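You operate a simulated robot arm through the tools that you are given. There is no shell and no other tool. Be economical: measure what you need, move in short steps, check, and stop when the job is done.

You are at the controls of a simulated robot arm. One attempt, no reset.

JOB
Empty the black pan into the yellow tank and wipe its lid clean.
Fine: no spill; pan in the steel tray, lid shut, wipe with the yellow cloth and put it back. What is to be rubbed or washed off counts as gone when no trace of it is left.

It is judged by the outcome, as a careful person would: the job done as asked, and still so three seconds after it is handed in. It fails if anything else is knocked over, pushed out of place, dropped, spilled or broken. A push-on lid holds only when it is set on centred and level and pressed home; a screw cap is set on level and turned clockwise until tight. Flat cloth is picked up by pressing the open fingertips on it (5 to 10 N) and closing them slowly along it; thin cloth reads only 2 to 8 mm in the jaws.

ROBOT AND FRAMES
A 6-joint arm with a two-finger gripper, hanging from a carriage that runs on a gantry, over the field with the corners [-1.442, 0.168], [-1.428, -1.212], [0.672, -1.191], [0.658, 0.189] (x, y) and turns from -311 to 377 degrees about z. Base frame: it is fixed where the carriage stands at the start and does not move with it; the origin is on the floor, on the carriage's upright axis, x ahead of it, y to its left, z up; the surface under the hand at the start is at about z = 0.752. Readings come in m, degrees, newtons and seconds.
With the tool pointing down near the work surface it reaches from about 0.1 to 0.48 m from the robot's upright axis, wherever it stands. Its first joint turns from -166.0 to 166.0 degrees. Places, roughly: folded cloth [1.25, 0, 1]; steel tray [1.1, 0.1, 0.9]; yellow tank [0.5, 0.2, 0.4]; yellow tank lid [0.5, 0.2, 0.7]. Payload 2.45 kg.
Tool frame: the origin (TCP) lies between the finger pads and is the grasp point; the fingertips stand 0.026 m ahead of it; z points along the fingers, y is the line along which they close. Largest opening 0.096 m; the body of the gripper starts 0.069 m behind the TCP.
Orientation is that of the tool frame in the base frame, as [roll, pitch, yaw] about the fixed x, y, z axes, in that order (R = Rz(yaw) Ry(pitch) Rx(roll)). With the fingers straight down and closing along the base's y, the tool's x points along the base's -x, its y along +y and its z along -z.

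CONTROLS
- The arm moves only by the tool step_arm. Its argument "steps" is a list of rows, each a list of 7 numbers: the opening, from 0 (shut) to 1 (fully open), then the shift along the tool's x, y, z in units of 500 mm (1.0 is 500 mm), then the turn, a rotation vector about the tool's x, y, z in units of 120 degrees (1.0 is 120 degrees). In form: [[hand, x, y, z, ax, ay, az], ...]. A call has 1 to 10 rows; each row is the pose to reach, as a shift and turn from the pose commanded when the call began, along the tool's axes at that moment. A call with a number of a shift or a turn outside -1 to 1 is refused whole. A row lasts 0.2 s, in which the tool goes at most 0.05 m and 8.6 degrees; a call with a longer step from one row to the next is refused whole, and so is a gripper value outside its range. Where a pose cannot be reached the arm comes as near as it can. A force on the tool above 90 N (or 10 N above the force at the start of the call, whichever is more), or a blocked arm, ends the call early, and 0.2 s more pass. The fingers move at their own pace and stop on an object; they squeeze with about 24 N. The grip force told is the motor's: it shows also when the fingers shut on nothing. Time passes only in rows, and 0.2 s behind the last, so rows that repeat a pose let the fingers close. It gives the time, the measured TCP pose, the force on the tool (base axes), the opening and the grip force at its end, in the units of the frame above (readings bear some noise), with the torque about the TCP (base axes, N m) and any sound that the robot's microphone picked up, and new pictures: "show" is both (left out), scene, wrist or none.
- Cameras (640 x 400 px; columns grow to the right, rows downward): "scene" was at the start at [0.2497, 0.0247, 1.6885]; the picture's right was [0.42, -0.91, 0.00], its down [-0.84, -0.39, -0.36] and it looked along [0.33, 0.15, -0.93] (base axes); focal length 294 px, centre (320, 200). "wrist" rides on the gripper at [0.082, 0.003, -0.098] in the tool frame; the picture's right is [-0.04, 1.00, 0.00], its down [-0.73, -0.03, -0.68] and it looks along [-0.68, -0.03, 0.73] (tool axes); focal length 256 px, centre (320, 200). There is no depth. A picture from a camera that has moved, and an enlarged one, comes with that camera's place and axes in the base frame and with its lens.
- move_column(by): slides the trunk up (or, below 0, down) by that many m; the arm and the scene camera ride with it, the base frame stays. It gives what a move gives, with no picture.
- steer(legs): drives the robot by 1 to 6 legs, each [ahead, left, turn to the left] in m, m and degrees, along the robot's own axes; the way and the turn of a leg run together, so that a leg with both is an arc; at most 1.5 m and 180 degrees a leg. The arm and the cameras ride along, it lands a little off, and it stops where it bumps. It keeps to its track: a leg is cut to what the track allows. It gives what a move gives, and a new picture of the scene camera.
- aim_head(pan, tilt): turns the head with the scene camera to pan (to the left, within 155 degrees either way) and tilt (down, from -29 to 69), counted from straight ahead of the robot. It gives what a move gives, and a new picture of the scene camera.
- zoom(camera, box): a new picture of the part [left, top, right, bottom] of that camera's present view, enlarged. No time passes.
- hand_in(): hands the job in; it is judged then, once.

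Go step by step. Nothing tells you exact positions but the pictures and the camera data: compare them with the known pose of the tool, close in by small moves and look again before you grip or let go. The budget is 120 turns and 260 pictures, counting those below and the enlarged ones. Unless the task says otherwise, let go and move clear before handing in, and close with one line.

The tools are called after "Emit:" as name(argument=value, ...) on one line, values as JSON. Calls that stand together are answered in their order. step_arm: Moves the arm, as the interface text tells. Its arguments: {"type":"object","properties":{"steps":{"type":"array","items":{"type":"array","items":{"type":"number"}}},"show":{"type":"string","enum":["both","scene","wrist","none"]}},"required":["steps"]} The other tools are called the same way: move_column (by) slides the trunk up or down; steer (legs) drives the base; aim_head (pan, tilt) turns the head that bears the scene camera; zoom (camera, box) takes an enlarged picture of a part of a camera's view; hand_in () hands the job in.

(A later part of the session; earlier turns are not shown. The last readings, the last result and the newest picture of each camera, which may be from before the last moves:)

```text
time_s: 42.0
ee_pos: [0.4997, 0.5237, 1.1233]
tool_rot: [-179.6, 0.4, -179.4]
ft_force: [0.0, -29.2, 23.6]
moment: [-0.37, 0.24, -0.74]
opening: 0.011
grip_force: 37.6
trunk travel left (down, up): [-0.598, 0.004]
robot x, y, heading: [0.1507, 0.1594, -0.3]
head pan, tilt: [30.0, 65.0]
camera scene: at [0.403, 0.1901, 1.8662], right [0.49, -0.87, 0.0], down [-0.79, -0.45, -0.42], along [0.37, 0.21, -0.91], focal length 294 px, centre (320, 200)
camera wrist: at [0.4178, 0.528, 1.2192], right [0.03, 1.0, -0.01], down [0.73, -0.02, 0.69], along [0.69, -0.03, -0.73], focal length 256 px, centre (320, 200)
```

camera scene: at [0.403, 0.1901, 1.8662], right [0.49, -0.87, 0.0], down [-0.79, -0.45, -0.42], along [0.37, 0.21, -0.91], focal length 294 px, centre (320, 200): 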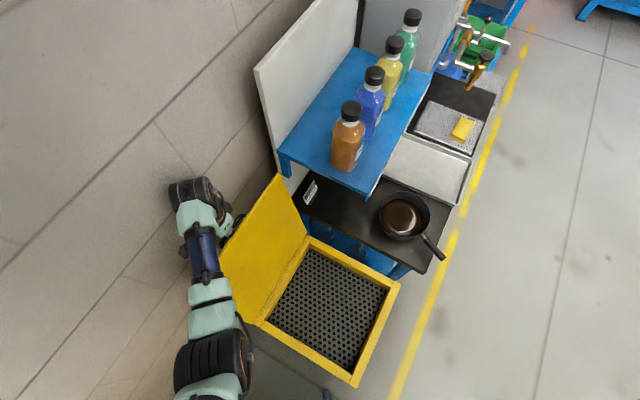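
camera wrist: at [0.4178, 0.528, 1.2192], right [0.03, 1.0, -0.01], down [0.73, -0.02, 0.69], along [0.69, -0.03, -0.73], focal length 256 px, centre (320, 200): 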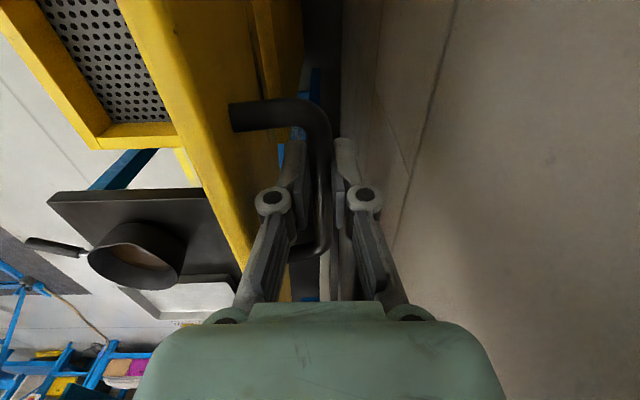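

The lid has reached its stop past vertical. I'll open the fingers slightly and check that it stays, then rise.

Emit:
step_arm(steps=[[0, 0, -0.01, 0.005, 0, 0, 0], [0.2, 0, -0.01, 0.005, 0, 0, 0], [0.25, 0, -0.01, 0.005, 0, 0, 0], [0.25, 0, -0.01, 0.005, 0, 0, 0]], show="wrist")

```text
time_s: 43.0
ee_pos: [0.4983, 0.5237, 1.1198]
tool_rot: [-179.9, 0.5, -179.3]
ft_force: [-2.5, 4.3, -2.2]
moment: [-0.08, -0.06, -0.04]
opening: 0.0217
grip_force: 0.1
trunk travel left (down, up): [-0.598, 0.004]
robot x, y, heading: [0.151, 0.1643, -0.4]
head pan, tilt: [30.0, 65.0]
camera wrist: at [0.4159, 0.5276, 1.2161], right [0.03, 1.0, 0.0], down [0.73, -0.02, 0.69], along [0.69, -0.02, -0.73], focal length 256 px, centre (320, 200)
```

wrist: 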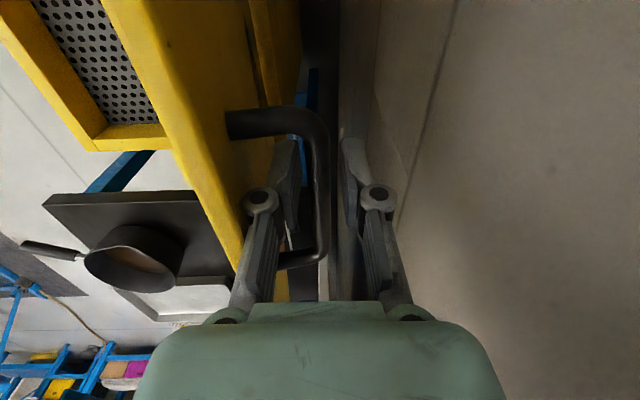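

The lid stays. Rising out of the handle.

Emit:
step_arm(steps=[[0.25, 0, -0.004, -0.04, 0, 0, 0], [0.25, 0, -0.004, -0.08, 0, 0, 0], [0.25, 0, -0.004, -0.12, 0, 0, 0], [0.25, 0, -0.004, -0.16, 0, 0, 0]], show="both")

```text
time_s: 44.0
ee_pos: [0.4973, 0.5222, 1.2001]
tool_rot: [179.9, 0.6, -179.3]
ft_force: [0.5, 0.3, -0.3]
moment: [0.02, -0.03, -0.01]
opening: 0.0238
grip_force: 0.1
trunk travel left (down, up): [-0.598, 0.004]
robot x, y, heading: [0.1507, 0.1601, -0.5]
head pan, tilt: [30.0, 65.0]
camera scene: at [0.4028, 0.1917, 1.8653], right [0.49, -0.87, 0.0], down [-0.79, -0.45, -0.42], along [0.37, 0.21, -0.91], focal length 294 px, centre (320, 200)
camera wrist: at [0.4156, 0.5248, 1.2958], right [0.03, 1.0, 0.0], down [0.73, -0.02, 0.69], along [0.69, -0.02, -0.73], focal length 256 px, centre (320, 200)
```

scene: 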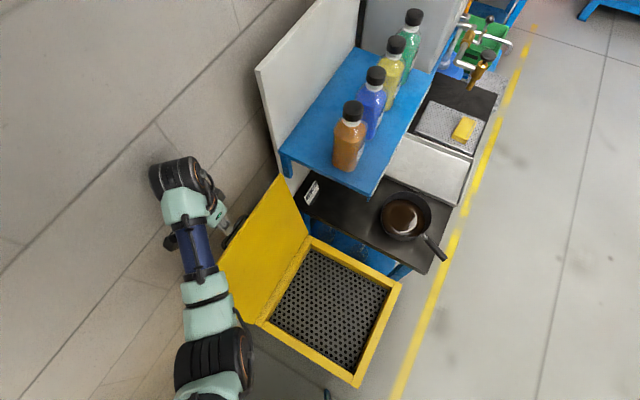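
wrist: 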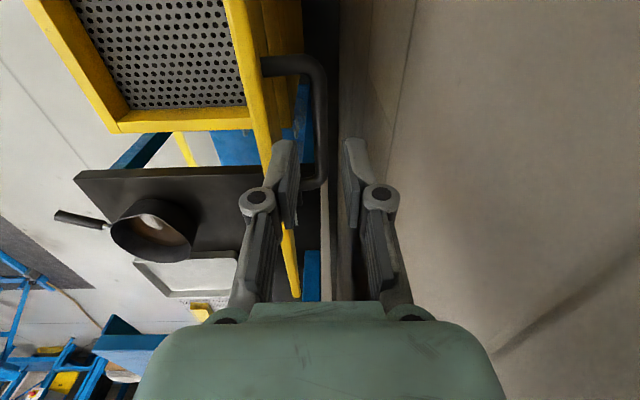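

I'll raise a bit more and drive away sideways, clear of the lid, then towards the bench front.

Emit:
step_arm(steps=[[0.25, 0, 0, -0.06, 0, 0, 0], [0.25, 0, 0, -0.12, 0, 0, 0]], show="none")

Emit:
steer(legs=[[0, -0.8, 0], [0.3, 0, 0]])

Emit:
aim_head(pan=35, tilt=45)

```text
time_s: 44.6
ee_pos: [0.506, 0.5303, 1.2414]
tool_rot: [-180.0, 0.6, -179.4]
ft_force: [-0.4, -0.2, -0.4]
moment: [0.03, 0.0, -0.05]
opening: 0.0239
grip_force: 0.0
out of reach, approached as far as the arm can: row 2
trunk travel left (down, up): [-0.598, 0.004]
robot x, y, heading: [0.1514, 0.1622, -0.2]
head pan, tilt: [30.0, 65.0]
```

```text
time_s: 50.5
ee_pos: [0.798, -0.2709, 1.2415]
tool_rot: [-180.0, 0.7, -179.2]
ft_force: [-0.4, -0.4, -0.1]
moment: [-0.01, 0.0, 0.02]
opening: 0.0239
grip_force: 0.0
trunk travel left (down, up): [-0.598, 0.004]
robot x, y, heading: [0.4468, -0.6355, -0.0]
head pan, tilt: [30.0, 65.0]
camera scene: at [0.6955, -0.61, 1.8653], right [0.5, -0.87, 0.0], down [-0.79, -0.45, -0.42], along [0.37, 0.21, -0.91], focal length 294 px, centre (320, 200)
```

scene: 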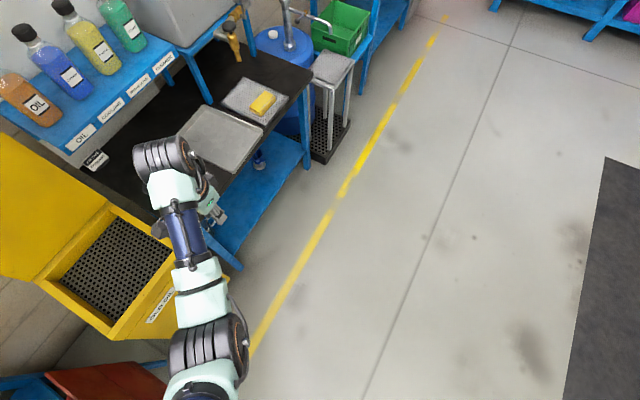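

```text
time_s: 51.4
ee_pos: [0.7985, -0.2713, 1.2417]
tool_rot: [179.9, 0.6, -179.3]
ft_force: [0.4, 0.5, -0.6]
moment: [0.03, 0.0, 0.0]
opening: 0.0239
grip_force: 0.1
trunk travel left (down, up): [-0.598, 0.004]
robot x, y, heading: [0.4454, -0.6399, -0.2]
head pan, tilt: [35.0, 45.0]
camera scene: at [0.7096, -0.5938, 1.8903], right [0.57, -0.82, 0.0], down [-0.58, -0.4, -0.71], along [0.58, 0.4, -0.71], focal length 294 px, centre (320, 200)
```

scene: 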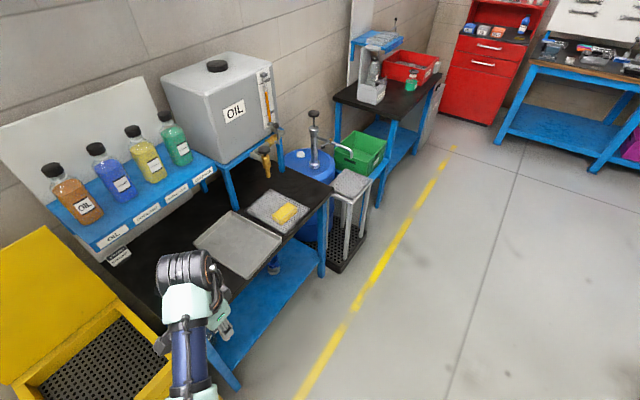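

The arm hides the pan. I plan to grip the pan handle horizontally along its axis, so that pouring is just a wrist roll. First I'll bring the arm to a mid pose and lower the column.

Emit:
step_arm(steps=[[0.5, 0, -0.06, 0.06, 0, 0, 0], [0.5, 0, -0.12, 0.12, 0, 0, 0], [0.5, 0, -0.2, 0.16, 0, 0, 0], [0.5, 0, -0.29, 0.18, 0, 0, 0], [0.5, 0, -0.38, 0.2, 0, 0, 0], [0.5, 0, -0.47, 0.2, 0, 0, 0], [0.5, 0, -0.55, 0.2, 0, 0, 0], [0.5, 0, -0.62, 0.2, 0, 0, 0]], show="none")

Emit:
move_column(by=-0.12)

Emit:
steer(legs=[[0.0, 0.0, 70]])

Emit:
aim_head(pan=-30, tilt=45)

```text
time_s: 53.2
ee_pos: [0.8036, -0.5803, 1.1419]
tool_rot: [-180.0, 0.6, -179.1]
ft_force: [-0.1, 0.2, -0.2]
moment: [-0.05, -0.02, 0.04]
opening: 0.0484
grip_force: 0.0
trunk travel left (down, up): [-0.598, 0.004]
robot x, y, heading: [0.4413, -0.6387, -0.1]
head pan, tilt: [35.0, 45.0]
```

```text
time_s: 54.7
ee_pos: [0.8046, -0.5787, 1.0217]
tool_rot: [-179.9, 0.7, -179.3]
ft_force: [0.9, 0.1, 0.8]
moment: [0.04, 0.04, -0.01]
opening: 0.048
grip_force: 0.1
trunk travel left (down, up): [-0.478, 0.124]
robot x, y, heading: [0.4455, -0.643, -0.1]
head pan, tilt: [35.0, 45.0]
```

```text
time_s: 58.1
ee_pos: [0.5104, -0.2803, 1.0222]
tool_rot: [-179.9, 0.6, -109.4]
ft_force: [-0.5, 0.4, 1.0]
moment: [0.03, -0.02, 0.0]
opening: 0.0479
grip_force: 0.0
trunk travel left (down, up): [-0.478, 0.124]
robot x, y, heading: [0.4418, -0.641, 69.6]
head pan, tilt: [35.0, 45.0]
camera scene: at [0.4924, -0.3731, 1.7703], right [0.97, 0.25, 0.0], down [0.18, -0.68, -0.71], along [-0.18, 0.68, -0.71], focal length 294 px, centre (320, 200)
```

scene: 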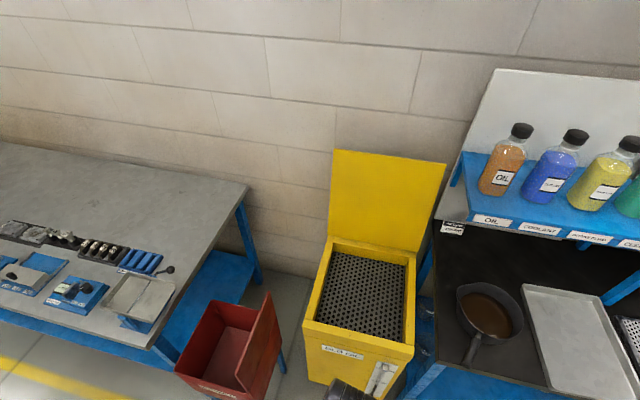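

```text
time_s: 59.5
ee_pos: [0.5108, -0.2816, 1.0219]
tool_rot: [-180.0, 0.6, -109.4]
ft_force: [0.1, -0.4, -0.3]
moment: [0.01, 0.01, -0.01]
opening: 0.0479
grip_force: 0.0
trunk travel left (down, up): [-0.478, 0.124]
robot x, y, heading: [0.4441, -0.6399, 69.5]
head pan, tilt: [-30.0, 45.0]
camera scene: at [0.5754, -0.4, 1.7703], right [0.64, -0.77, 0.0], down [-0.55, -0.45, -0.71], along [0.55, 0.45, -0.71], focal length 294 px, centre (320, 200)
```

scene: 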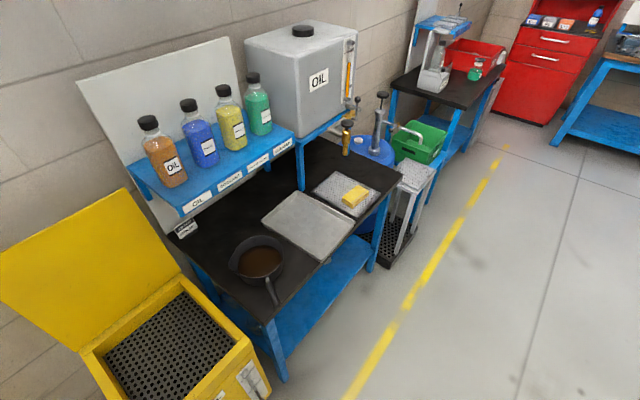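

Good view of the pan; zooming in to measure it.

Emit:
zoom(camera="scene", box=[200, 210, 328, 322])

Emit:
zoom(camera="scene", box=[250, 160, 400, 280])

```text
3.57 times, centred on (264, 266) of scene
camera zoom: at [0.5754, -0.4, 1.7703], right [0.64, -0.77, 0.0], down [-0.55, -0.45, -0.71], along [0.55, 0.45, -0.71], focal length 1050 px, centre (520, -36)
```

zoom: 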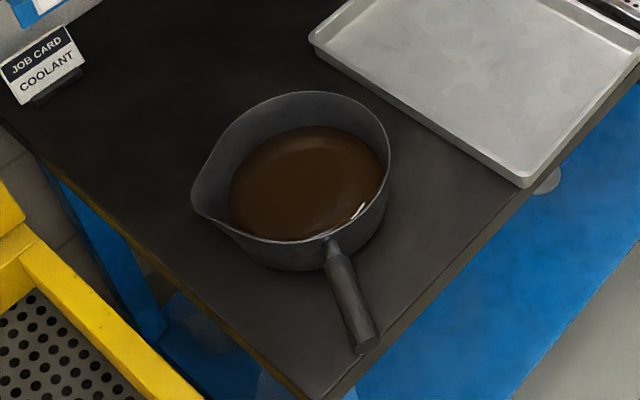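

```text
3.33 times, centred on (325, 220) of scene
camera zoom: at [0.5754, -0.4, 1.7703], right [0.64, -0.77, 0.0], down [-0.55, -0.45, -0.71], along [0.55, 0.45, -0.71], focal length 980 px, centre (303, 133)
```

zoom: 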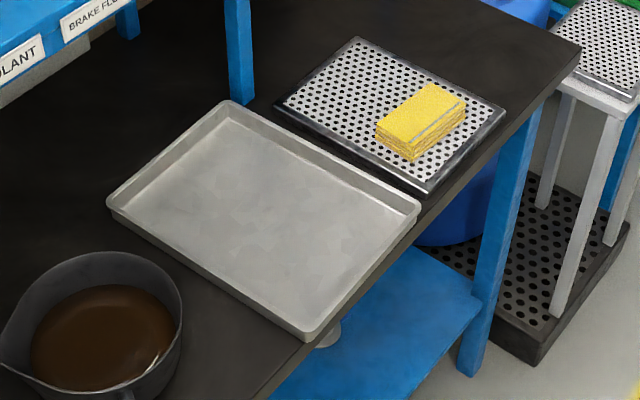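

I have the handle: tip ≈(0.808,−0.044,0.905), direction to the pan ≈65° yaw. I'll tilt the hand to horizontal in free space.

Emit:
step_arm(steps=[[0.5, -0.02, 0, 0, 0, -0.071, 0], [0.5, -0.04, 0, 0, 0, -0.142, 0], [0.5, -0.06, 0, 0, 0, -0.213, 0], [0.5, -0.08, 0, 0, 0, -0.284, 0], [0.5, -0.1, 0, 0, 0, -0.355, 0], [0.5, -0.12, 0, 0, 0, -0.426, 0], [0.5, -0.14, 0, 0, 0, -0.497, 0], [0.5, -0.16, 0, 0, 0, -0.568, 0], [0.5, -0.18, 0, 0, 0, -0.639, 0], [0.5, -0.2, 0, 0, 0, -0.71, 0]], show="both")

```text
time_s: 61.7
ee_pos: [0.5452, -0.1871, 1.0233]
tool_rot: [169.1, 85.3, -120.6]
ft_force: [-1.2, 0.3, 0.9]
moment: [-0.1, -0.01, -0.09]
opening: 0.0479
grip_force: 0.1
trunk travel left (down, up): [-0.478, 0.124]
robot x, y, heading: [0.4473, -0.6388, 69.3]
head pan, tilt: [-30.0, 45.0]
camera scene: at [0.5754, -0.3999, 1.7704], right [0.64, -0.77, 0.0], down [-0.55, -0.45, -0.71], along [0.55, 0.45, -0.71], focal length 294 px, centre (320, 200)
camera wrist: at [0.5057, -0.2829, 0.947], right [-0.94, 0.34, 0.06], down [-0.17, -0.6, 0.78], along [0.3, 0.73, 0.62], focal length 256 px, centre (320, 200)
```

scene: 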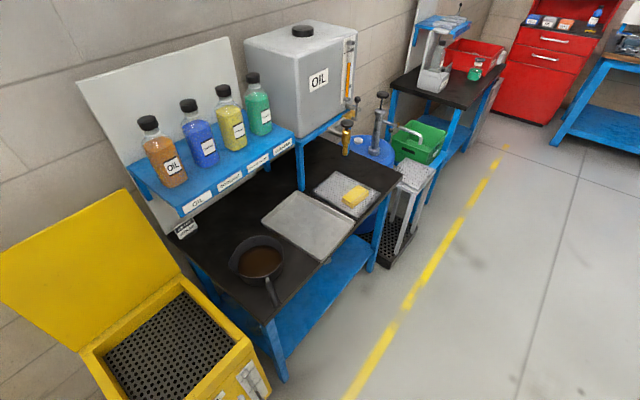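
wrist: 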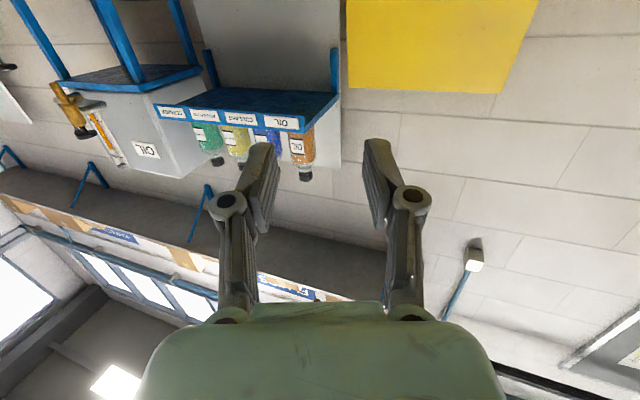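

Horizontal works. I'll roll the hand 180° so the camera is on top (this also leaves roll room for pouring).

Emit:
step_arm(steps=[[0.5, 0, 0, 0, 0, 0, 0.07], [0.5, 0, 0, 0, 0, 0, 0.14], [0.5, 0, 0, 0, 0, 0, 0.21], [0.5, 0, 0, 0, 0, 0, 0.28], [0.5, 0, 0, 0, 0, 0, 0.35], [0.5, 0, 0, 0, 0, 0, 0.42], [0.5, 0, 0, 0, 0, 0, 0.49], [0.5, 0, 0, 0, 0, 0, 0.56], [0.5, 0, 0, 0, 0, 0, 0.63], [0.5, 0, 0, 0, 0, 0, 0.7]], show="none")

Emit:
step_arm(steps=[[0.5, 0, 0, 0, 0, 0, 0.07], [0.5, 0, 0, 0, 0, 0, 0.14], [0.5, 0, 0, 0, 0, 0, 0.21], [0.5, 0, 0, 0, 0, 0, 0.28], [0.5, 0, 0, 0, 0, 0, 0.35], [0.5, 0, 0, 0, 0, 0, 0.42], [0.5, 0, 0, 0, 0, 0, 0.49], [0.5, 0, 0, 0, 0, 0, 0.56], [0.5, 0, 0, 0, 0, 0, 0.63], [0.5, 0, 0, 0, 0, 0, 0.7]], show="none")

Emit:
step_arm(steps=[[0.5, 0, 0, 0, 0, 0, 0.05], [0.5, 0, 0, 0, 0, 0, 0.1]], show="both")

```text
time_s: 63.9
ee_pos: [0.5489, -0.1807, 1.0808]
tool_rot: [96.2, 5.9, 161.4]
ft_force: [0.5, 1.0, -0.3]
moment: [0.0, -0.01, 0.02]
opening: 0.0477
grip_force: 0.0
out of reach, approached as far as the arm can: row 5, 6, 7, 8, 9, 10
trunk travel left (down, up): [-0.478, 0.124]
robot x, y, heading: [0.4441, -0.6392, 69.3]
head pan, tilt: [-30.0, 45.0]
```

```text
time_s: 66.1
ee_pos: [0.5486, -0.1797, 1.0814]
tool_rot: [105.2, -75.4, 146.2]
ft_force: [1.4, -0.3, -0.9]
moment: [0.12, 0.0, 0.06]
opening: 0.0481
grip_force: 0.0
out of reach, approached as far as the arm can: row 1, 2, 3, 4, 5, 6, 7, 8, 9
trunk travel left (down, up): [-0.478, 0.124]
robot x, y, heading: [0.4447, -0.6446, 69.4]
head pan, tilt: [-30.0, 45.0]
```

```text
time_s: 66.7
ee_pos: [0.5485, -0.1801, 1.0811]
tool_rot: [-178.7, -85.9, 69.5]
ft_force: [-1.5, 0.0, -1.1]
moment: [0.0, -0.06, 0.0]
opening: 0.0483
grip_force: 0.0
trunk travel left (down, up): [-0.478, 0.124]
robot x, y, heading: [0.4429, -0.6394, 69.5]
head pan, tilt: [-30.0, 45.0]
camera scene: at [0.5755, -0.4001, 1.7703], right [0.64, -0.77, 0.0], down [-0.55, -0.45, -0.71], along [0.55, 0.45, -0.71], focal length 294 px, centre (320, 200)
camera wrist: at [0.521, -0.267, 1.168], right [0.94, -0.33, -0.04], down [-0.27, -0.68, -0.68], along [0.2, 0.65, -0.73], focal length 256 px, centre (320, 200)
```

scene: 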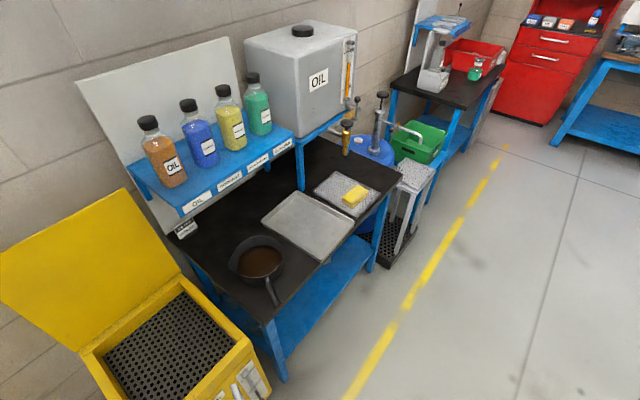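
wrist: 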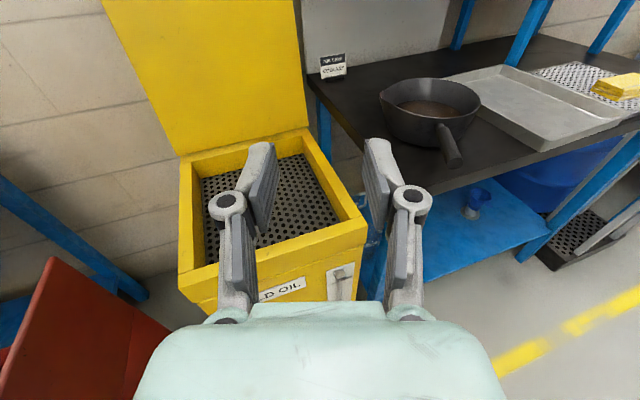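

The camera is on top now. I'll raise the column, lower the hand within the arm's range and dry-test the pouring roll before touching the pan.

Emit:
move_column(by=0.12)

Emit:
step_arm(steps=[[0.5, -0.08, 0, 0, 0, 0.033, 0], [0.5, -0.16, 0, 0, 0, 0.033, 0], [0.5, -0.24, 0, 0, 0, 0.033, 0], [0.5, -0.32, 0, 0, 0, 0.033, 0], [0.5, -0.4, 0, 0, 0, 0.033, 0]], show="none")

Emit:
step_arm(steps=[[0.5, 0, 0, 0, 0, 0, -0.07], [0.5, 0, 0, 0, 0, 0, -0.14], [0.5, 0, 0, 0, 0, 0, -0.21], [0.5, 0, 0, 0, 0, 0, -0.28], [0.5, 0, 0, 0, 0, 0, -0.35], [0.5, 0, 0, 0, 0, 0, -0.42], [0.5, 0, 0, 0, 0, 0, -0.49], [0.5, 0, 0, 0, 0, 0, -0.56], [0.5, 0, 0, 0, 0, 0, -0.63], [0.5, 0, 0, 0, 0, 0, -0.7]], show="none")

Emit:
step_arm(steps=[[0.5, 0, 0, 0, 0, 0, -0.07], [0.5, 0, 0, 0, 0, 0, -0.14], [0.5, 0, 0, 0, 0, 0, -0.21], [0.5, 0, 0, 0, 0, 0, -0.28]], show="scene")

```text
time_s: 68.2
ee_pos: [0.5481, -0.1809, 1.2017]
tool_rot: [-179.8, -85.8, 70.3]
ft_force: [-0.5, 0.0, 0.3]
moment: [0.02, 0.03, 0.02]
opening: 0.0482
grip_force: 0.1
trunk travel left (down, up): [-0.598, 0.004]
robot x, y, heading: [0.4453, -0.6383, 69.5]
head pan, tilt: [-30.0, 45.0]
```

```text
time_s: 69.4
ee_pos: [0.5457, -0.1999, 1.0294]
tool_rot: [-161.3, -89.6, 52.0]
ft_force: [0.1, 0.4, 1.4]
moment: [-0.05, 0.03, -0.01]
opening: 0.0481
grip_force: 0.0
out of reach, approached as far as the arm can: row 5
trunk travel left (down, up): [-0.598, 0.004]
robot x, y, heading: [0.4453, -0.6446, 69.7]
head pan, tilt: [-30.0, 45.0]
```

```text
time_s: 71.6
ee_pos: [0.5471, -0.2011, 1.0284]
tool_rot: [90.3, -6.0, 160.5]
ft_force: [-0.3, 0.3, 0.4]
moment: [-0.03, -0.01, 0.0]
opening: 0.0481
grip_force: 0.0
trunk travel left (down, up): [-0.598, 0.004]
robot x, y, heading: [0.4415, -0.6375, 69.4]
head pan, tilt: [-30.0, 45.0]
```

```text
time_s: 72.6
ee_pos: [0.547, -0.2013, 1.0281]
tool_rot: [90.4, 27.7, 160.7]
ft_force: [-0.1, 0.4, -0.8]
moment: [-0.02, 0.0, 0.0]
opening: 0.048
grip_force: 0.0
trunk travel left (down, up): [-0.598, 0.004]
robot x, y, heading: [0.4402, -0.6378, 69.6]
head pan, tilt: [-30.0, 45.0]
camera scene: at [0.5755, -0.4001, 1.8903], right [0.64, -0.77, 0.0], down [-0.55, -0.45, -0.71], along [0.55, 0.45, -0.71], focal length 294 px, centre (320, 200)
```

scene: 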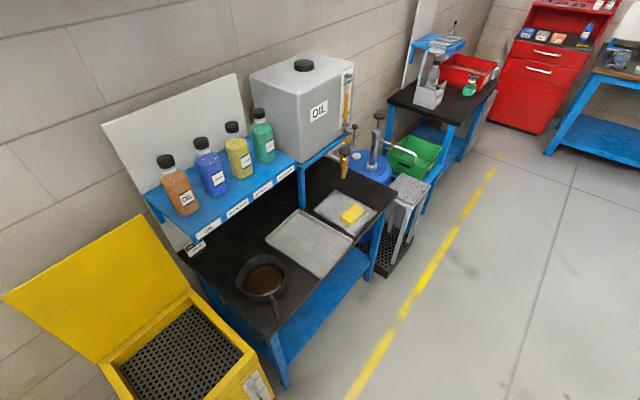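

The 118° roll works freely here. Rolling back, then driving to stand off along the handle axis.

Emit:
step_arm(steps=[[0.5, 0, 0, 0, 0, 0, 0.07], [0.5, 0, 0, 0, 0, 0, 0.14], [0.5, 0, 0, 0, 0, 0, 0.21], [0.5, 0, 0, 0, 0, 0, 0.28], [0.5, 0, 0, 0, 0, 0, 0.35], [0.5, 0, 0, 0, 0, 0, 0.42], [0.5, 0, 0, 0, 0, 0, 0.49], [0.5, 0, 0, 0, 0, 0, 0.56], [0.5, 0, 0, 0, 0, 0, 0.63], [0.5, 0, 0, 0, 0, 0, 0.7]], show="none")

Emit:
step_arm(steps=[[0.5, 0, 0, 0, 0, 0, 0.07], [0.5, 0, 0, 0, 0, 0, 0.14], [0.5, 0, 0, 0, 0, 0, 0.21], [0.5, 0, 0, 0, 0, 0, 0.28]], show="none")

Emit:
steer(legs=[[0.1565, -0.1444, 0], [0, 0, -5]])

Emit:
step_arm(steps=[[0.5, 0, 0, 0, 0, 0, 0]], show="wrist")

```text
time_s: 74.8
ee_pos: [0.5477, -0.2023, 1.0289]
tool_rot: [90.6, -56.5, 160.1]
ft_force: [0.1, -0.2, 0.3]
moment: [0.02, 0.0, 0.02]
opening: 0.0481
grip_force: 0.1
trunk travel left (down, up): [-0.598, 0.004]
robot x, y, heading: [0.44, -0.6405, 69.7]
head pan, tilt: [-30.0, 45.0]
```

```text
time_s: 75.8
ee_pos: [0.5485, -0.2015, 1.0293]
tool_rot: [-150.7, -89.7, 41.3]
ft_force: [-0.7, 0.2, -0.4]
moment: [0.0, -0.03, -0.01]
opening: 0.048
grip_force: 0.0
trunk travel left (down, up): [-0.598, 0.004]
robot x, y, heading: [0.4414, -0.6408, 69.5]
head pan, tilt: [-30.0, 45.0]
```

```text
time_s: 77.9
ee_pos: [0.7774, -0.1172, 1.0286]
tool_rot: [-175.9, -89.7, 61.5]
ft_force: [1.0, -0.3, 0.2]
moment: [0.02, 0.01, 0.01]
opening: 0.048
grip_force: 0.1
trunk travel left (down, up): [-0.598, 0.004]
robot x, y, heading: [0.6347, -0.5436, 64.6]
head pan, tilt: [-30.0, 45.0]
camera scene: at [0.7874, -0.3175, 1.8903], right [0.57, -0.82, 0.0], down [-0.58, -0.4, -0.71], along [0.58, 0.4, -0.71], focal length 294 px, centre (320, 200)
```

scene: 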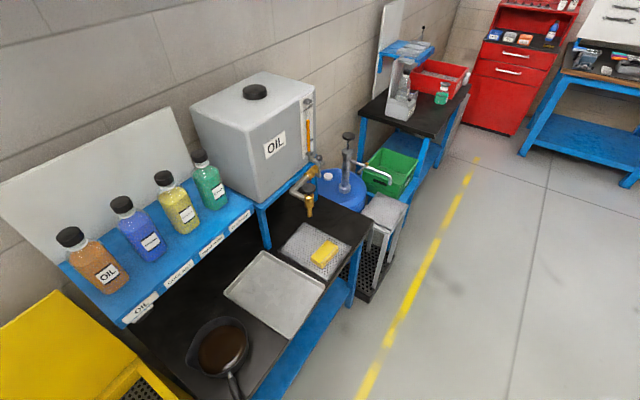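

```text
time_s: 78.3
ee_pos: [0.7763, -0.1175, 1.0298]
tool_rot: [-176.1, -89.6, 61.7]
ft_force: [0.0, 0.0, 1.3]
moment: [0.0, -0.02, 0.01]
opening: 0.048
grip_force: 0.0
trunk travel left (down, up): [-0.598, 0.004]
robot x, y, heading: [0.6344, -0.5436, 64.6]
head pan, tilt: [-30.0, 45.0]
camera wrist: at [0.7392, -0.2061, 1.1097], right [0.91, -0.41, -0.04], down [-0.31, -0.61, -0.73], along [0.28, 0.68, -0.68], focal length 256 px, centre (320, 200)
```

wrist: 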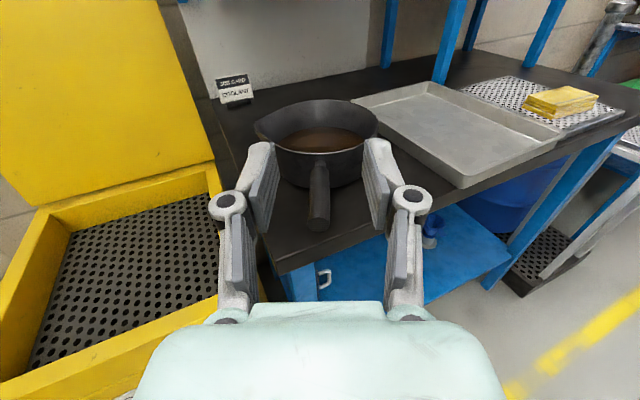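

Well aligned with the handle. Lowering with the column to z≈0.915.

Emit:
move_column(by=-0.114)

Emit:
step_arm(steps=[[0.6, 0, -0.006, 0, 0, 0, 0], [0.6, 0, -0.006, 0.04, 0, 0, 0]], show="wrist")

```text
time_s: 79.8
ee_pos: [0.7766, -0.1163, 0.9158]
tool_rot: [-175.9, -89.8, 61.4]
ft_force: [1.0, -0.1, 1.5]
moment: [0.05, -0.01, 0.0]
opening: 0.0481
grip_force: 0.0
trunk travel left (down, up): [-0.484, 0.118]
robot x, y, heading: [0.6391, -0.5451, 64.5]
head pan, tilt: [-30.0, 45.0]
```

```text
time_s: 80.4
ee_pos: [0.7829, -0.0993, 0.9191]
tool_rot: [-166.8, -89.3, 52.7]
ft_force: [0.2, -0.8, -0.7]
moment: [0.04, -0.02, 0.02]
opening: 0.0578
grip_force: 0.1
out of reach, approached as far as the arm can: row 2
trunk travel left (down, up): [-0.484, 0.118]
robot x, y, heading: [0.6381, -0.544, 64.5]
head pan, tilt: [-30.0, 45.0]
camera wrist: at [0.7466, -0.1884, 0.9996], right [0.91, -0.41, -0.04], down [-0.31, -0.61, -0.73], along [0.27, 0.67, -0.69], focal length 256 px, centre (320, 200)
```

wrist: 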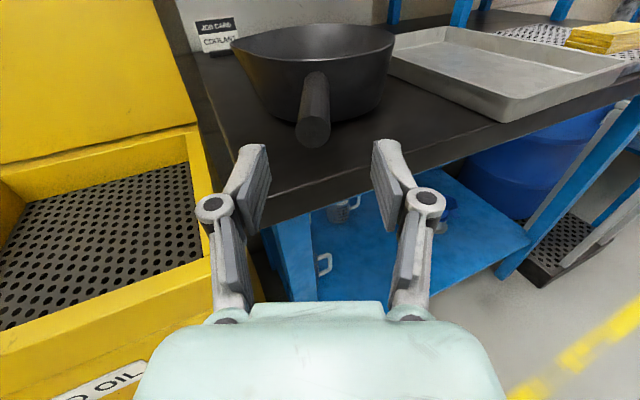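

I'll give the arm more margin (column lower, arm higher) and approach by driving.

Emit:
step_arm(steps=[[0.6, 0.06, -0.004, -0.03, 0, 0, 0], [0.6, 0.12, -0.008, -0.06, 0, 0, 0]], show="none")

Emit:
move_column(by=-0.062)

Emit:
steer(legs=[[0.07, 0, 0]])

Emit:
step_arm(steps=[[0.6, 0, 0, 0, 0, 0, 0]], show="wrist")

```text
time_s: 81.0
ee_pos: [0.7662, -0.1238, 0.9782]
tool_rot: [178.3, -89.6, 67.1]
ft_force: [0.1, 0.8, 0.4]
moment: [-0.01, 0.03, -0.03]
opening: 0.0575
grip_force: 0.1
trunk travel left (down, up): [-0.484, 0.118]
robot x, y, heading: [0.637, -0.5475, 64.3]
head pan, tilt: [-30.0, 45.0]
```

```text
time_s: 82.0
ee_pos: [0.767, -0.1229, 0.9161]
tool_rot: [-176.4, -89.7, 62.0]
ft_force: [-0.5, 0.7, 0.8]
moment: [0.02, -0.01, 0.01]
opening: 0.0577
grip_force: 0.0
trunk travel left (down, up): [-0.422, 0.18]
robot x, y, heading: [0.6356, -0.5477, 64.4]
head pan, tilt: [-30.0, 45.0]
```

```text
time_s: 83.0
ee_pos: [0.797, -0.0619, 0.9163]
tool_rot: [-175.7, -89.8, 61.3]
ft_force: [-0.3, -0.8, 0.1]
moment: [-0.02, 0.03, 0.04]
opening: 0.0576
grip_force: 0.0
trunk travel left (down, up): [-0.422, 0.18]
robot x, y, heading: [0.6677, -0.4822, 64.4]
head pan, tilt: [-30.0, 45.0]
camera scene: at [0.8168, -0.2542, 1.7143], right [0.57, -0.82, 0.0], down [-0.58, -0.4, -0.71], along [0.58, 0.4, -0.71], focal length 294 px, centre (320, 200)
```

scene: 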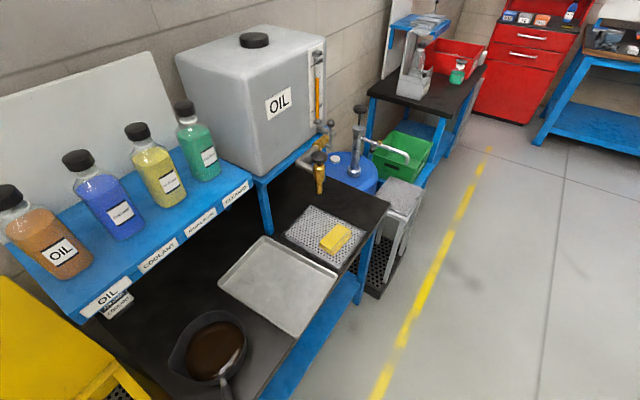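

```text
time_s: 83.4
ee_pos: [0.7962, -0.0598, 0.9167]
tool_rot: [-178.0, -89.7, 63.4]
ft_force: [-0.3, 0.1, 0.3]
moment: [0.02, 0.04, 0.0]
opening: 0.0576
grip_force: 0.1
trunk travel left (down, up): [-0.422, 0.18]
robot x, y, heading: [0.6642, -0.482, 64.5]
head pan, tilt: [-30.0, 45.0]
camera wrist: at [0.7588, -0.1496, 0.9975], right [0.91, -0.41, -0.04], down [-0.31, -0.61, -0.73], along [0.28, 0.68, -0.68], focal length 256 px, centre (320, 200)
```

wrist: 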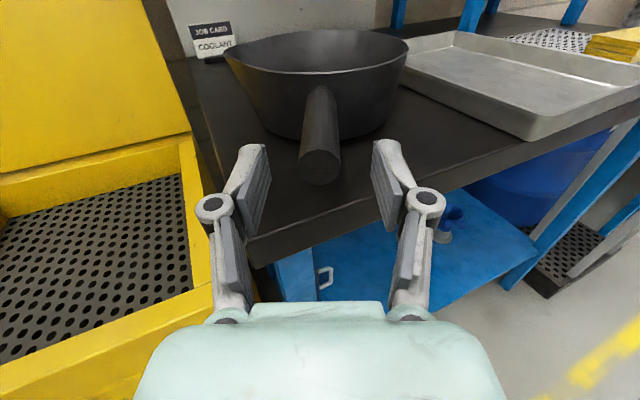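

Aligned. Advancing along the handle.

Emit:
step_arm(steps=[[0.6, 0, 0, 0.04, 0, 0, 0], [0.6, 0, 0, 0.08, 0, 0, 0], [0.6, 0, 0, 0.12, 0, 0, 0]], show="wrist")

```text
time_s: 84.2
ee_pos: [0.8212, -0.0051, 0.9175]
tool_rot: [-178.9, -89.7, 64.5]
ft_force: [0.3, -1.1, -0.7]
moment: [0.03, 0.02, -0.01]
opening: 0.0576
grip_force: 0.0
trunk travel left (down, up): [-0.422, 0.18]
robot x, y, heading: [0.6641, -0.4834, 64.2]
head pan, tilt: [-30.0, 45.0]
camera wrist: at [0.7836, -0.0946, 0.9973], right [0.91, -0.41, -0.04], down [-0.31, -0.61, -0.73], along [0.28, 0.68, -0.68], focal length 256 px, centre (320, 200)
```

wrist: 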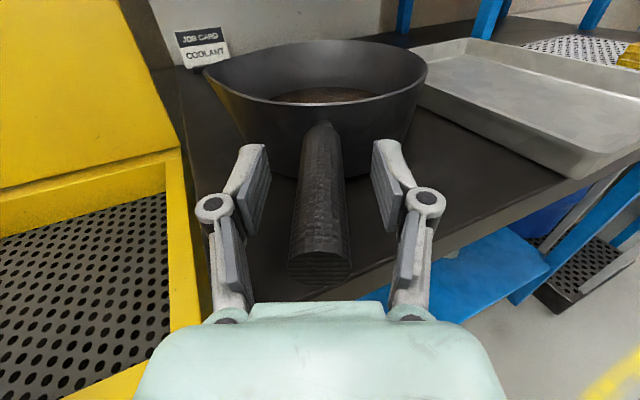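

The handle lies between the fingers. Closing.

Emit:
step_arm(steps=[[0.4, 0, 0, 0, 0, 0, 0], [0.2, 0, 0, 0, 0, 0, 0], [0, 0, 0, 0, 0, 0, 0], [0, 0, 0, 0, 0, 0, 0], [0, 0, 0, 0, 0, 0, 0]], show="wrist")

```text
time_s: 85.4
ee_pos: [0.8216, -0.0061, 0.9176]
tool_rot: [-177.5, -89.8, 63.1]
ft_force: [1.0, -0.3, 0.0]
moment: [-0.06, 0.01, -0.11]
opening: 0.0223
grip_force: 23.8
trunk travel left (down, up): [-0.422, 0.18]
robot x, y, heading: [0.6644, -0.4819, 64.5]
head pan, tilt: [-30.0, 45.0]
camera wrist: at [0.7837, -0.095, 0.9973], right [0.91, -0.41, -0.04], down [-0.31, -0.61, -0.73], along [0.28, 0.68, -0.68], focal length 256 px, centre (320, 200)
```

wrist: 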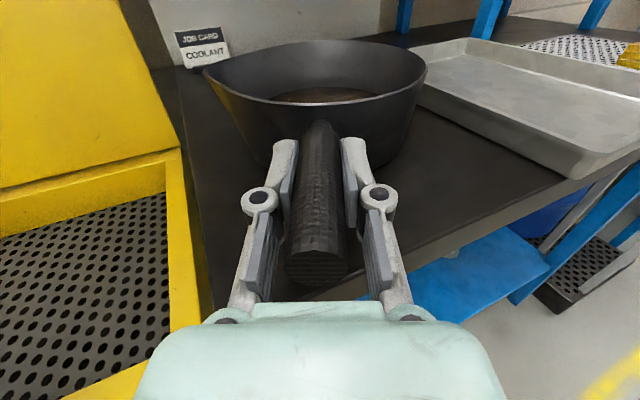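

Gripped at 22 mm without disturbing the pan. A small lift test with the column.

Emit:
move_column(by=0.02)

Emit:
step_arm(steps=[[0, 0, 0, 0, 0, 0, 0]], show="both")

```text
time_s: 86.1
ee_pos: [0.8204, -0.0061, 0.9371]
tool_rot: [-178.3, -89.6, 63.7]
ft_force: [0.1, -0.5, -4.5]
moment: [-0.49, 0.26, -0.01]
opening: 0.0221
grip_force: 24.1
trunk travel left (down, up): [-0.442, 0.16]
robot x, y, heading: [0.6625, -0.4827, 64.9]
head pan, tilt: [-30.0, 45.0]
```

```text
time_s: 86.5
ee_pos: [0.8204, -0.0067, 0.9373]
tool_rot: [-177.4, -89.6, 63.1]
ft_force: [0.4, -0.4, -4.5]
moment: [-0.54, 0.27, 0.02]
opening: 0.0224
grip_force: 24.4
trunk travel left (down, up): [-0.442, 0.16]
robot x, y, heading: [0.6637, -0.4809, 64.7]
head pan, tilt: [-30.0, 45.0]
camera scene: at [0.8167, -0.2543, 1.7342], right [0.57, -0.82, 0.0], down [-0.58, -0.4, -0.71], along [0.58, 0.4, -0.71], focal length 294 px, centre (320, 200)
camera wrist: at [0.7833, -0.0953, 1.017], right [0.91, -0.41, -0.04], down [-0.31, -0.61, -0.73], along [0.28, 0.68, -0.68], focal length 256 px, centre (320, 200)
```

scene: 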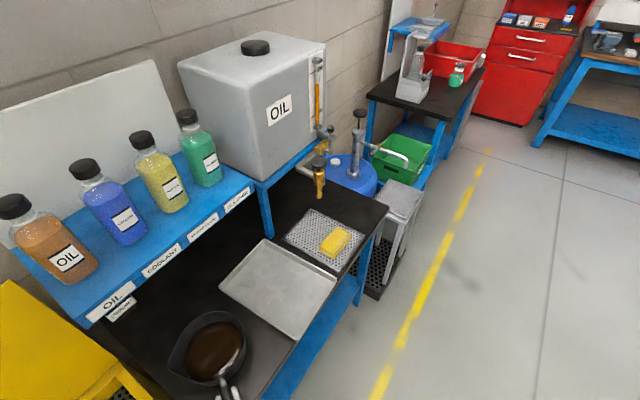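
wrist: 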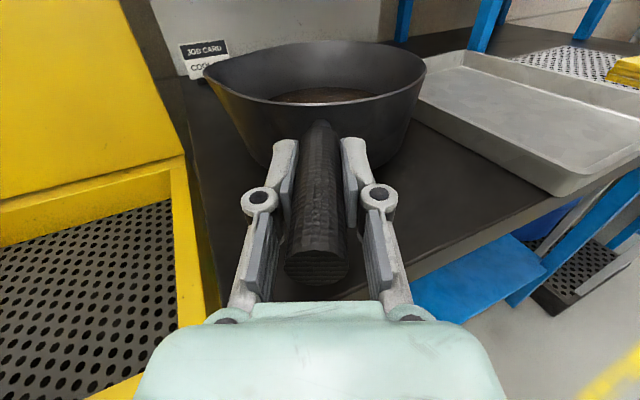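

The pan lifts rigidly and level. Raising more and carrying it over the tank.

Emit:
move_column(by=0.06)

Emit:
aim_head(pan=10, tilt=60)

Emit:
steer(legs=[[-0.0555, 0.3316, 0]])

Emit:
step_arm(steps=[[0, 0, 0, 0, 0, 0, 0]], show="wrist")

```text
time_s: 87.5
ee_pos: [0.8215, -0.0072, 0.9955]
tool_rot: [-178.0, -89.6, 63.4]
ft_force: [0.3, -0.4, -5.3]
moment: [-0.48, 0.23, 0.0]
opening: 0.0223
grip_force: 24.1
trunk travel left (down, up): [-0.502, 0.1]
robot x, y, heading: [0.6654, -0.481, 64.5]
head pan, tilt: [-30.0, 45.0]
```

```text
time_s: 88.6
ee_pos: [0.821, -0.0056, 0.9953]
tool_rot: [-177.5, -89.7, 63.1]
ft_force: [0.3, -0.2, -5.1]
moment: [-0.51, 0.24, 0.0]
opening: 0.0226
grip_force: 24.2
trunk travel left (down, up): [-0.502, 0.1]
robot x, y, heading: [0.6632, -0.4811, 64.4]
head pan, tilt: [10.0, 60.0]
camera scene: at [0.7676, -0.2362, 1.7748], right [0.96, -0.27, 0.0], down [-0.23, -0.83, -0.5], along [0.13, 0.48, -0.87], focal length 294 px, centre (320, 200)
```

scene: 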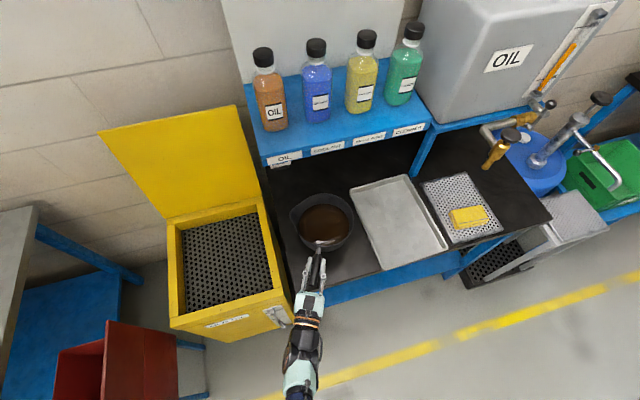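

```text
time_s: 90.8
ee_pos: [0.4975, 0.0862, 0.9968]
tool_rot: [-177.8, -89.7, 63.3]
ft_force: [0.8, -0.3, -4.4]
moment: [-0.54, 0.24, 0.0]
opening: 0.0224
grip_force: 23.6
trunk travel left (down, up): [-0.502, 0.1]
robot x, y, heading: [0.3432, -0.3868, 64.6]
head pan, tilt: [10.0, 60.0]
camera scene: at [0.4449, -0.1436, 1.7748], right [0.96, -0.27, 0.0], down [-0.23, -0.83, -0.5], along [0.13, 0.48, -0.87], focal length 294 px, centre (320, 200)
```

scene: 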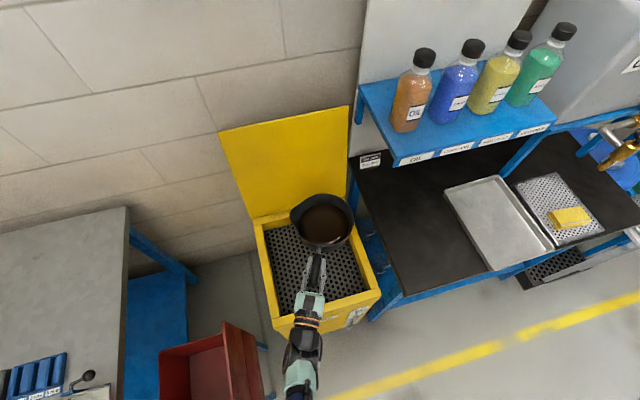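

```text
time_s: 91.2
ee_pos: [0.4977, 0.0858, 0.9955]
tool_rot: [-179.8, -89.7, 65.5]
ft_force: [1.0, 0.3, -4.1]
moment: [-0.51, 0.25, 0.01]
opening: 0.0223
grip_force: 24.1
trunk travel left (down, up): [-0.502, 0.1]
robot x, y, heading: [0.3416, -0.3864, 64.5]
head pan, tilt: [10.0, 60.0]
camera wrist: at [0.4607, -0.0029, 1.0767], right [0.91, -0.41, -0.04], down [-0.31, -0.61, -0.73], along [0.28, 0.68, -0.68], focal length 256 px, centre (320, 200)
```

wrist: 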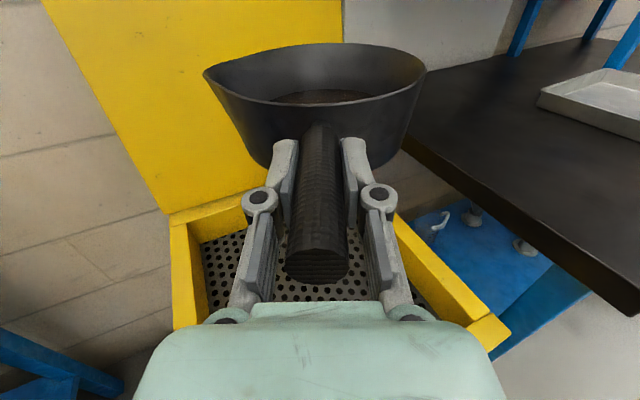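

The pan is over the tank opening (x 0.38–0.67, y 0.04–0.37). Lowering a little and starting the roll.

Emit:
move_column(by=-0.05)

Emit:
step_arm(steps=[[0, 0, 0, 0, 0, 0, -0.025], [0, 0, 0, 0, 0, 0, -0.05], [0, 0, 0, 0, 0, 0, -0.075], [0, 0, 0, 0, 0, 0, -0.1], [0, 0, 0, 0, 0, 0, -0.125], [0, 0, 0, 0, 0, 0, -0.15], [0, 0, 0, 0, 0, 0, -0.175], [0, 0, 0, 0, 0, 0, -0.2], [0, 0, 0, 0, 0, 0, -0.225], [0, 0, 0, 0, 0, 0, -0.25]], show="both")

```text
time_s: 92.1
ee_pos: [0.4982, 0.087, 0.9463]
tool_rot: [-177.8, -89.7, 63.5]
ft_force: [0.6, -0.4, -4.4]
moment: [-0.53, 0.24, 0.02]
opening: 0.0222
grip_force: 24.2
trunk travel left (down, up): [-0.452, 0.15]
robot x, y, heading: [0.3401, -0.3895, 64.4]
head pan, tilt: [10.0, 60.0]
```

```text
time_s: 94.3
ee_pos: [0.4981, 0.0857, 0.9469]
tool_rot: [90.7, -60.0, 155.0]
ft_force: [-0.2, -0.3, -4.6]
moment: [-0.49, 0.29, -0.01]
opening: 0.0224
grip_force: 23.9
trunk travel left (down, up): [-0.452, 0.15]
robot x, y, heading: [0.3404, -0.3931, 64.7]
head pan, tilt: [10.0, 60.0]
camera scene: at [0.4449, -0.1436, 1.7248], right [0.96, -0.27, 0.0], down [-0.23, -0.83, -0.5], along [0.13, 0.48, -0.87], focal length 294 px, centre (320, 200)
camera wrist: at [0.4229, 0.0142, 1.0178], right [0.81, -0.36, 0.47], down [0.03, -0.76, -0.65], along [0.59, 0.53, -0.61], focal length 256 px, centre (320, 200)
```

scene: 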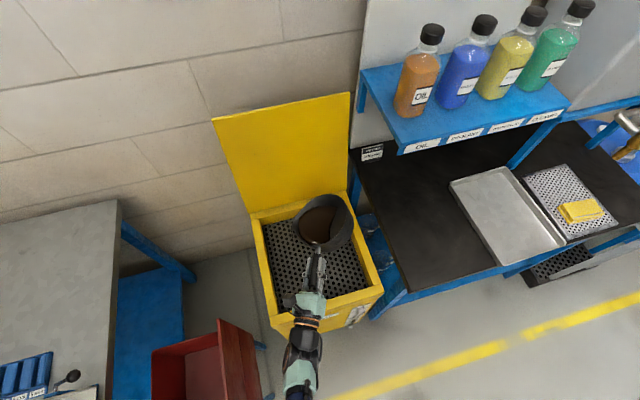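
wrist: 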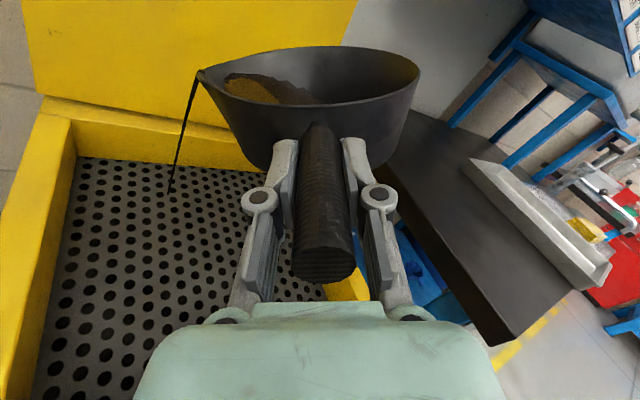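

The stream runs through the spout and lands inside the grate. Continuing slowly.

Emit:
step_arm(steps=[[0, 0, 0, 0, 0, 0, 0], [0, 0, 0, 0, 0, 0, 0], [0, 0, 0, 0, 0, 0, -0.012], [0, 0, 0, 0, 0, 0, -0.024], [0, 0, 0, 0, 0, 0, -0.036], [0, 0, 0, 0, 0, 0, -0.048], [0, 0, 0, 0, 0, 0, -0.06], [0, 0, 0, 0, 0, 0, -0.072], [0, 0, 0, 0, 0, 0, -0.084], [0, 0, 0, 0, 0, 0, -0.096]], show="wrist")

```text
time_s: 96.5
ee_pos: [0.4988, 0.087, 0.9457]
tool_rot: [90.6, -48.4, 155.3]
ft_force: [0.6, -0.3, -4.0]
moment: [-0.42, 0.2, 0.02]
opening: 0.0221
grip_force: 23.8
trunk travel left (down, up): [-0.452, 0.15]
robot x, y, heading: [0.3385, -0.3901, 64.7]
head pan, tilt: [10.0, 60.0]
camera wrist: at [0.4106, 0.0202, 1.0087], right [0.71, -0.32, 0.63], down [0.14, -0.81, -0.56], along [0.69, 0.49, -0.53], focal length 256 px, centre (320, 200)
```

wrist: 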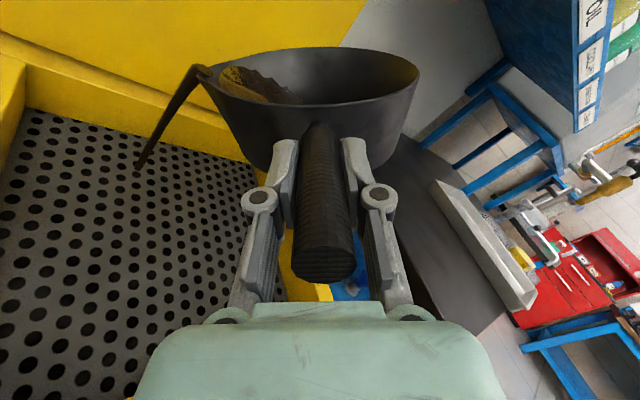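

Emit:
step_arm(steps=[[0, 0, 0, 0, 0, 0, -0.012], [0, 0, 0, 0, 0, 0, -0.024], [0, 0, 0, 0, 0, 0, -0.036], [0, 0, 0, 0, 0, 0, -0.048], [0, 0, 0, 0, 0, 0, -0.06], [0, 0, 0, 0, 0, 0, -0.072], [0, 0, 0, 0, 0, 0, -0.084], [0, 0, 0, 0, 0, 0, -0.096], [0, 0, 0, 0, 0, 0, -0.108], [0, 0, 0, 0, 0, 0, -0.12]], show="none")

Emit:
step_arm(steps=[[0, 0, 0, 0, 0, 0, -0.012], [0, 0, 0, 0, 0, 0, -0.024], [0, 0, 0, 0, 0, 0, -0.036], [0, 0, 0, 0, 0, 0, -0.048], [0, 0, 0, 0, 0, 0, -0.06], [0, 0, 0, 0, 0, 0, -0.072], [0, 0, 0, 0, 0, 0, -0.084], [0, 0, 0, 0, 0, 0, -0.096], [0, 0, 0, 0, 0, 0, -0.108], [0, 0, 0, 0, 0, 0, -0.12]], show="both")

```text
time_s: 98.7
ee_pos: [0.4983, 0.0875, 0.9469]
tool_rot: [90.3, -34.0, 155.3]
ft_force: [0.0, 0.0, -1.8]
moment: [-0.27, 0.22, -0.01]
opening: 0.0224
grip_force: 23.6
trunk travel left (down, up): [-0.452, 0.15]
robot x, y, heading: [0.3424, -0.3884, 64.3]
head pan, tilt: [10.0, 60.0]
```

```text
time_s: 100.9
ee_pos: [0.4974, 0.0875, 0.9467]
tool_rot: [90.3, -19.7, 155.5]
ft_force: [-0.6, -0.7, -2.2]
moment: [-0.16, 0.14, -0.02]
opening: 0.0223
grip_force: 23.8
trunk travel left (down, up): [-0.452, 0.15]
robot x, y, heading: [0.3435, -0.3887, 64.4]
head pan, tilt: [10.0, 60.0]
camera scene: at [0.4449, -0.1435, 1.7248], right [0.96, -0.27, 0.0], down [-0.23, -0.83, -0.5], along [0.13, 0.48, -0.87], focal length 294 px, centre (320, 200)
camera wrist: at [0.3888, 0.0299, 0.9758], right [0.34, -0.15, 0.93], down [0.34, -0.9, -0.27], along [0.88, 0.41, -0.26], focal length 256 px, centre (320, 200)
```

scene: 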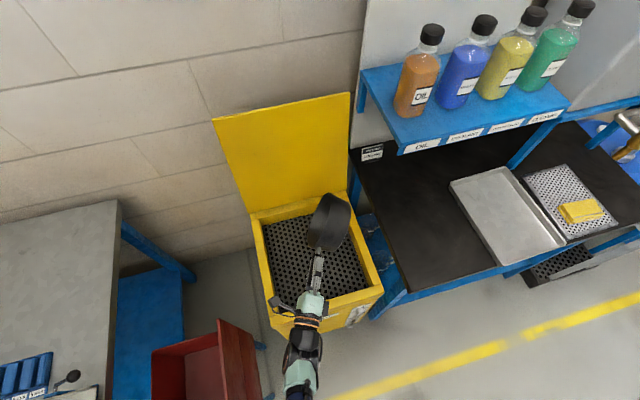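
wrist: 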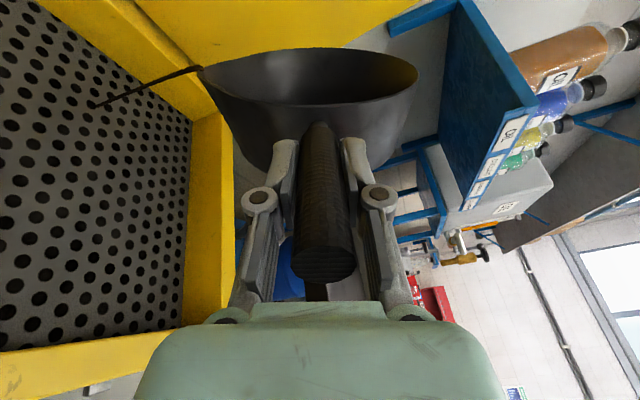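

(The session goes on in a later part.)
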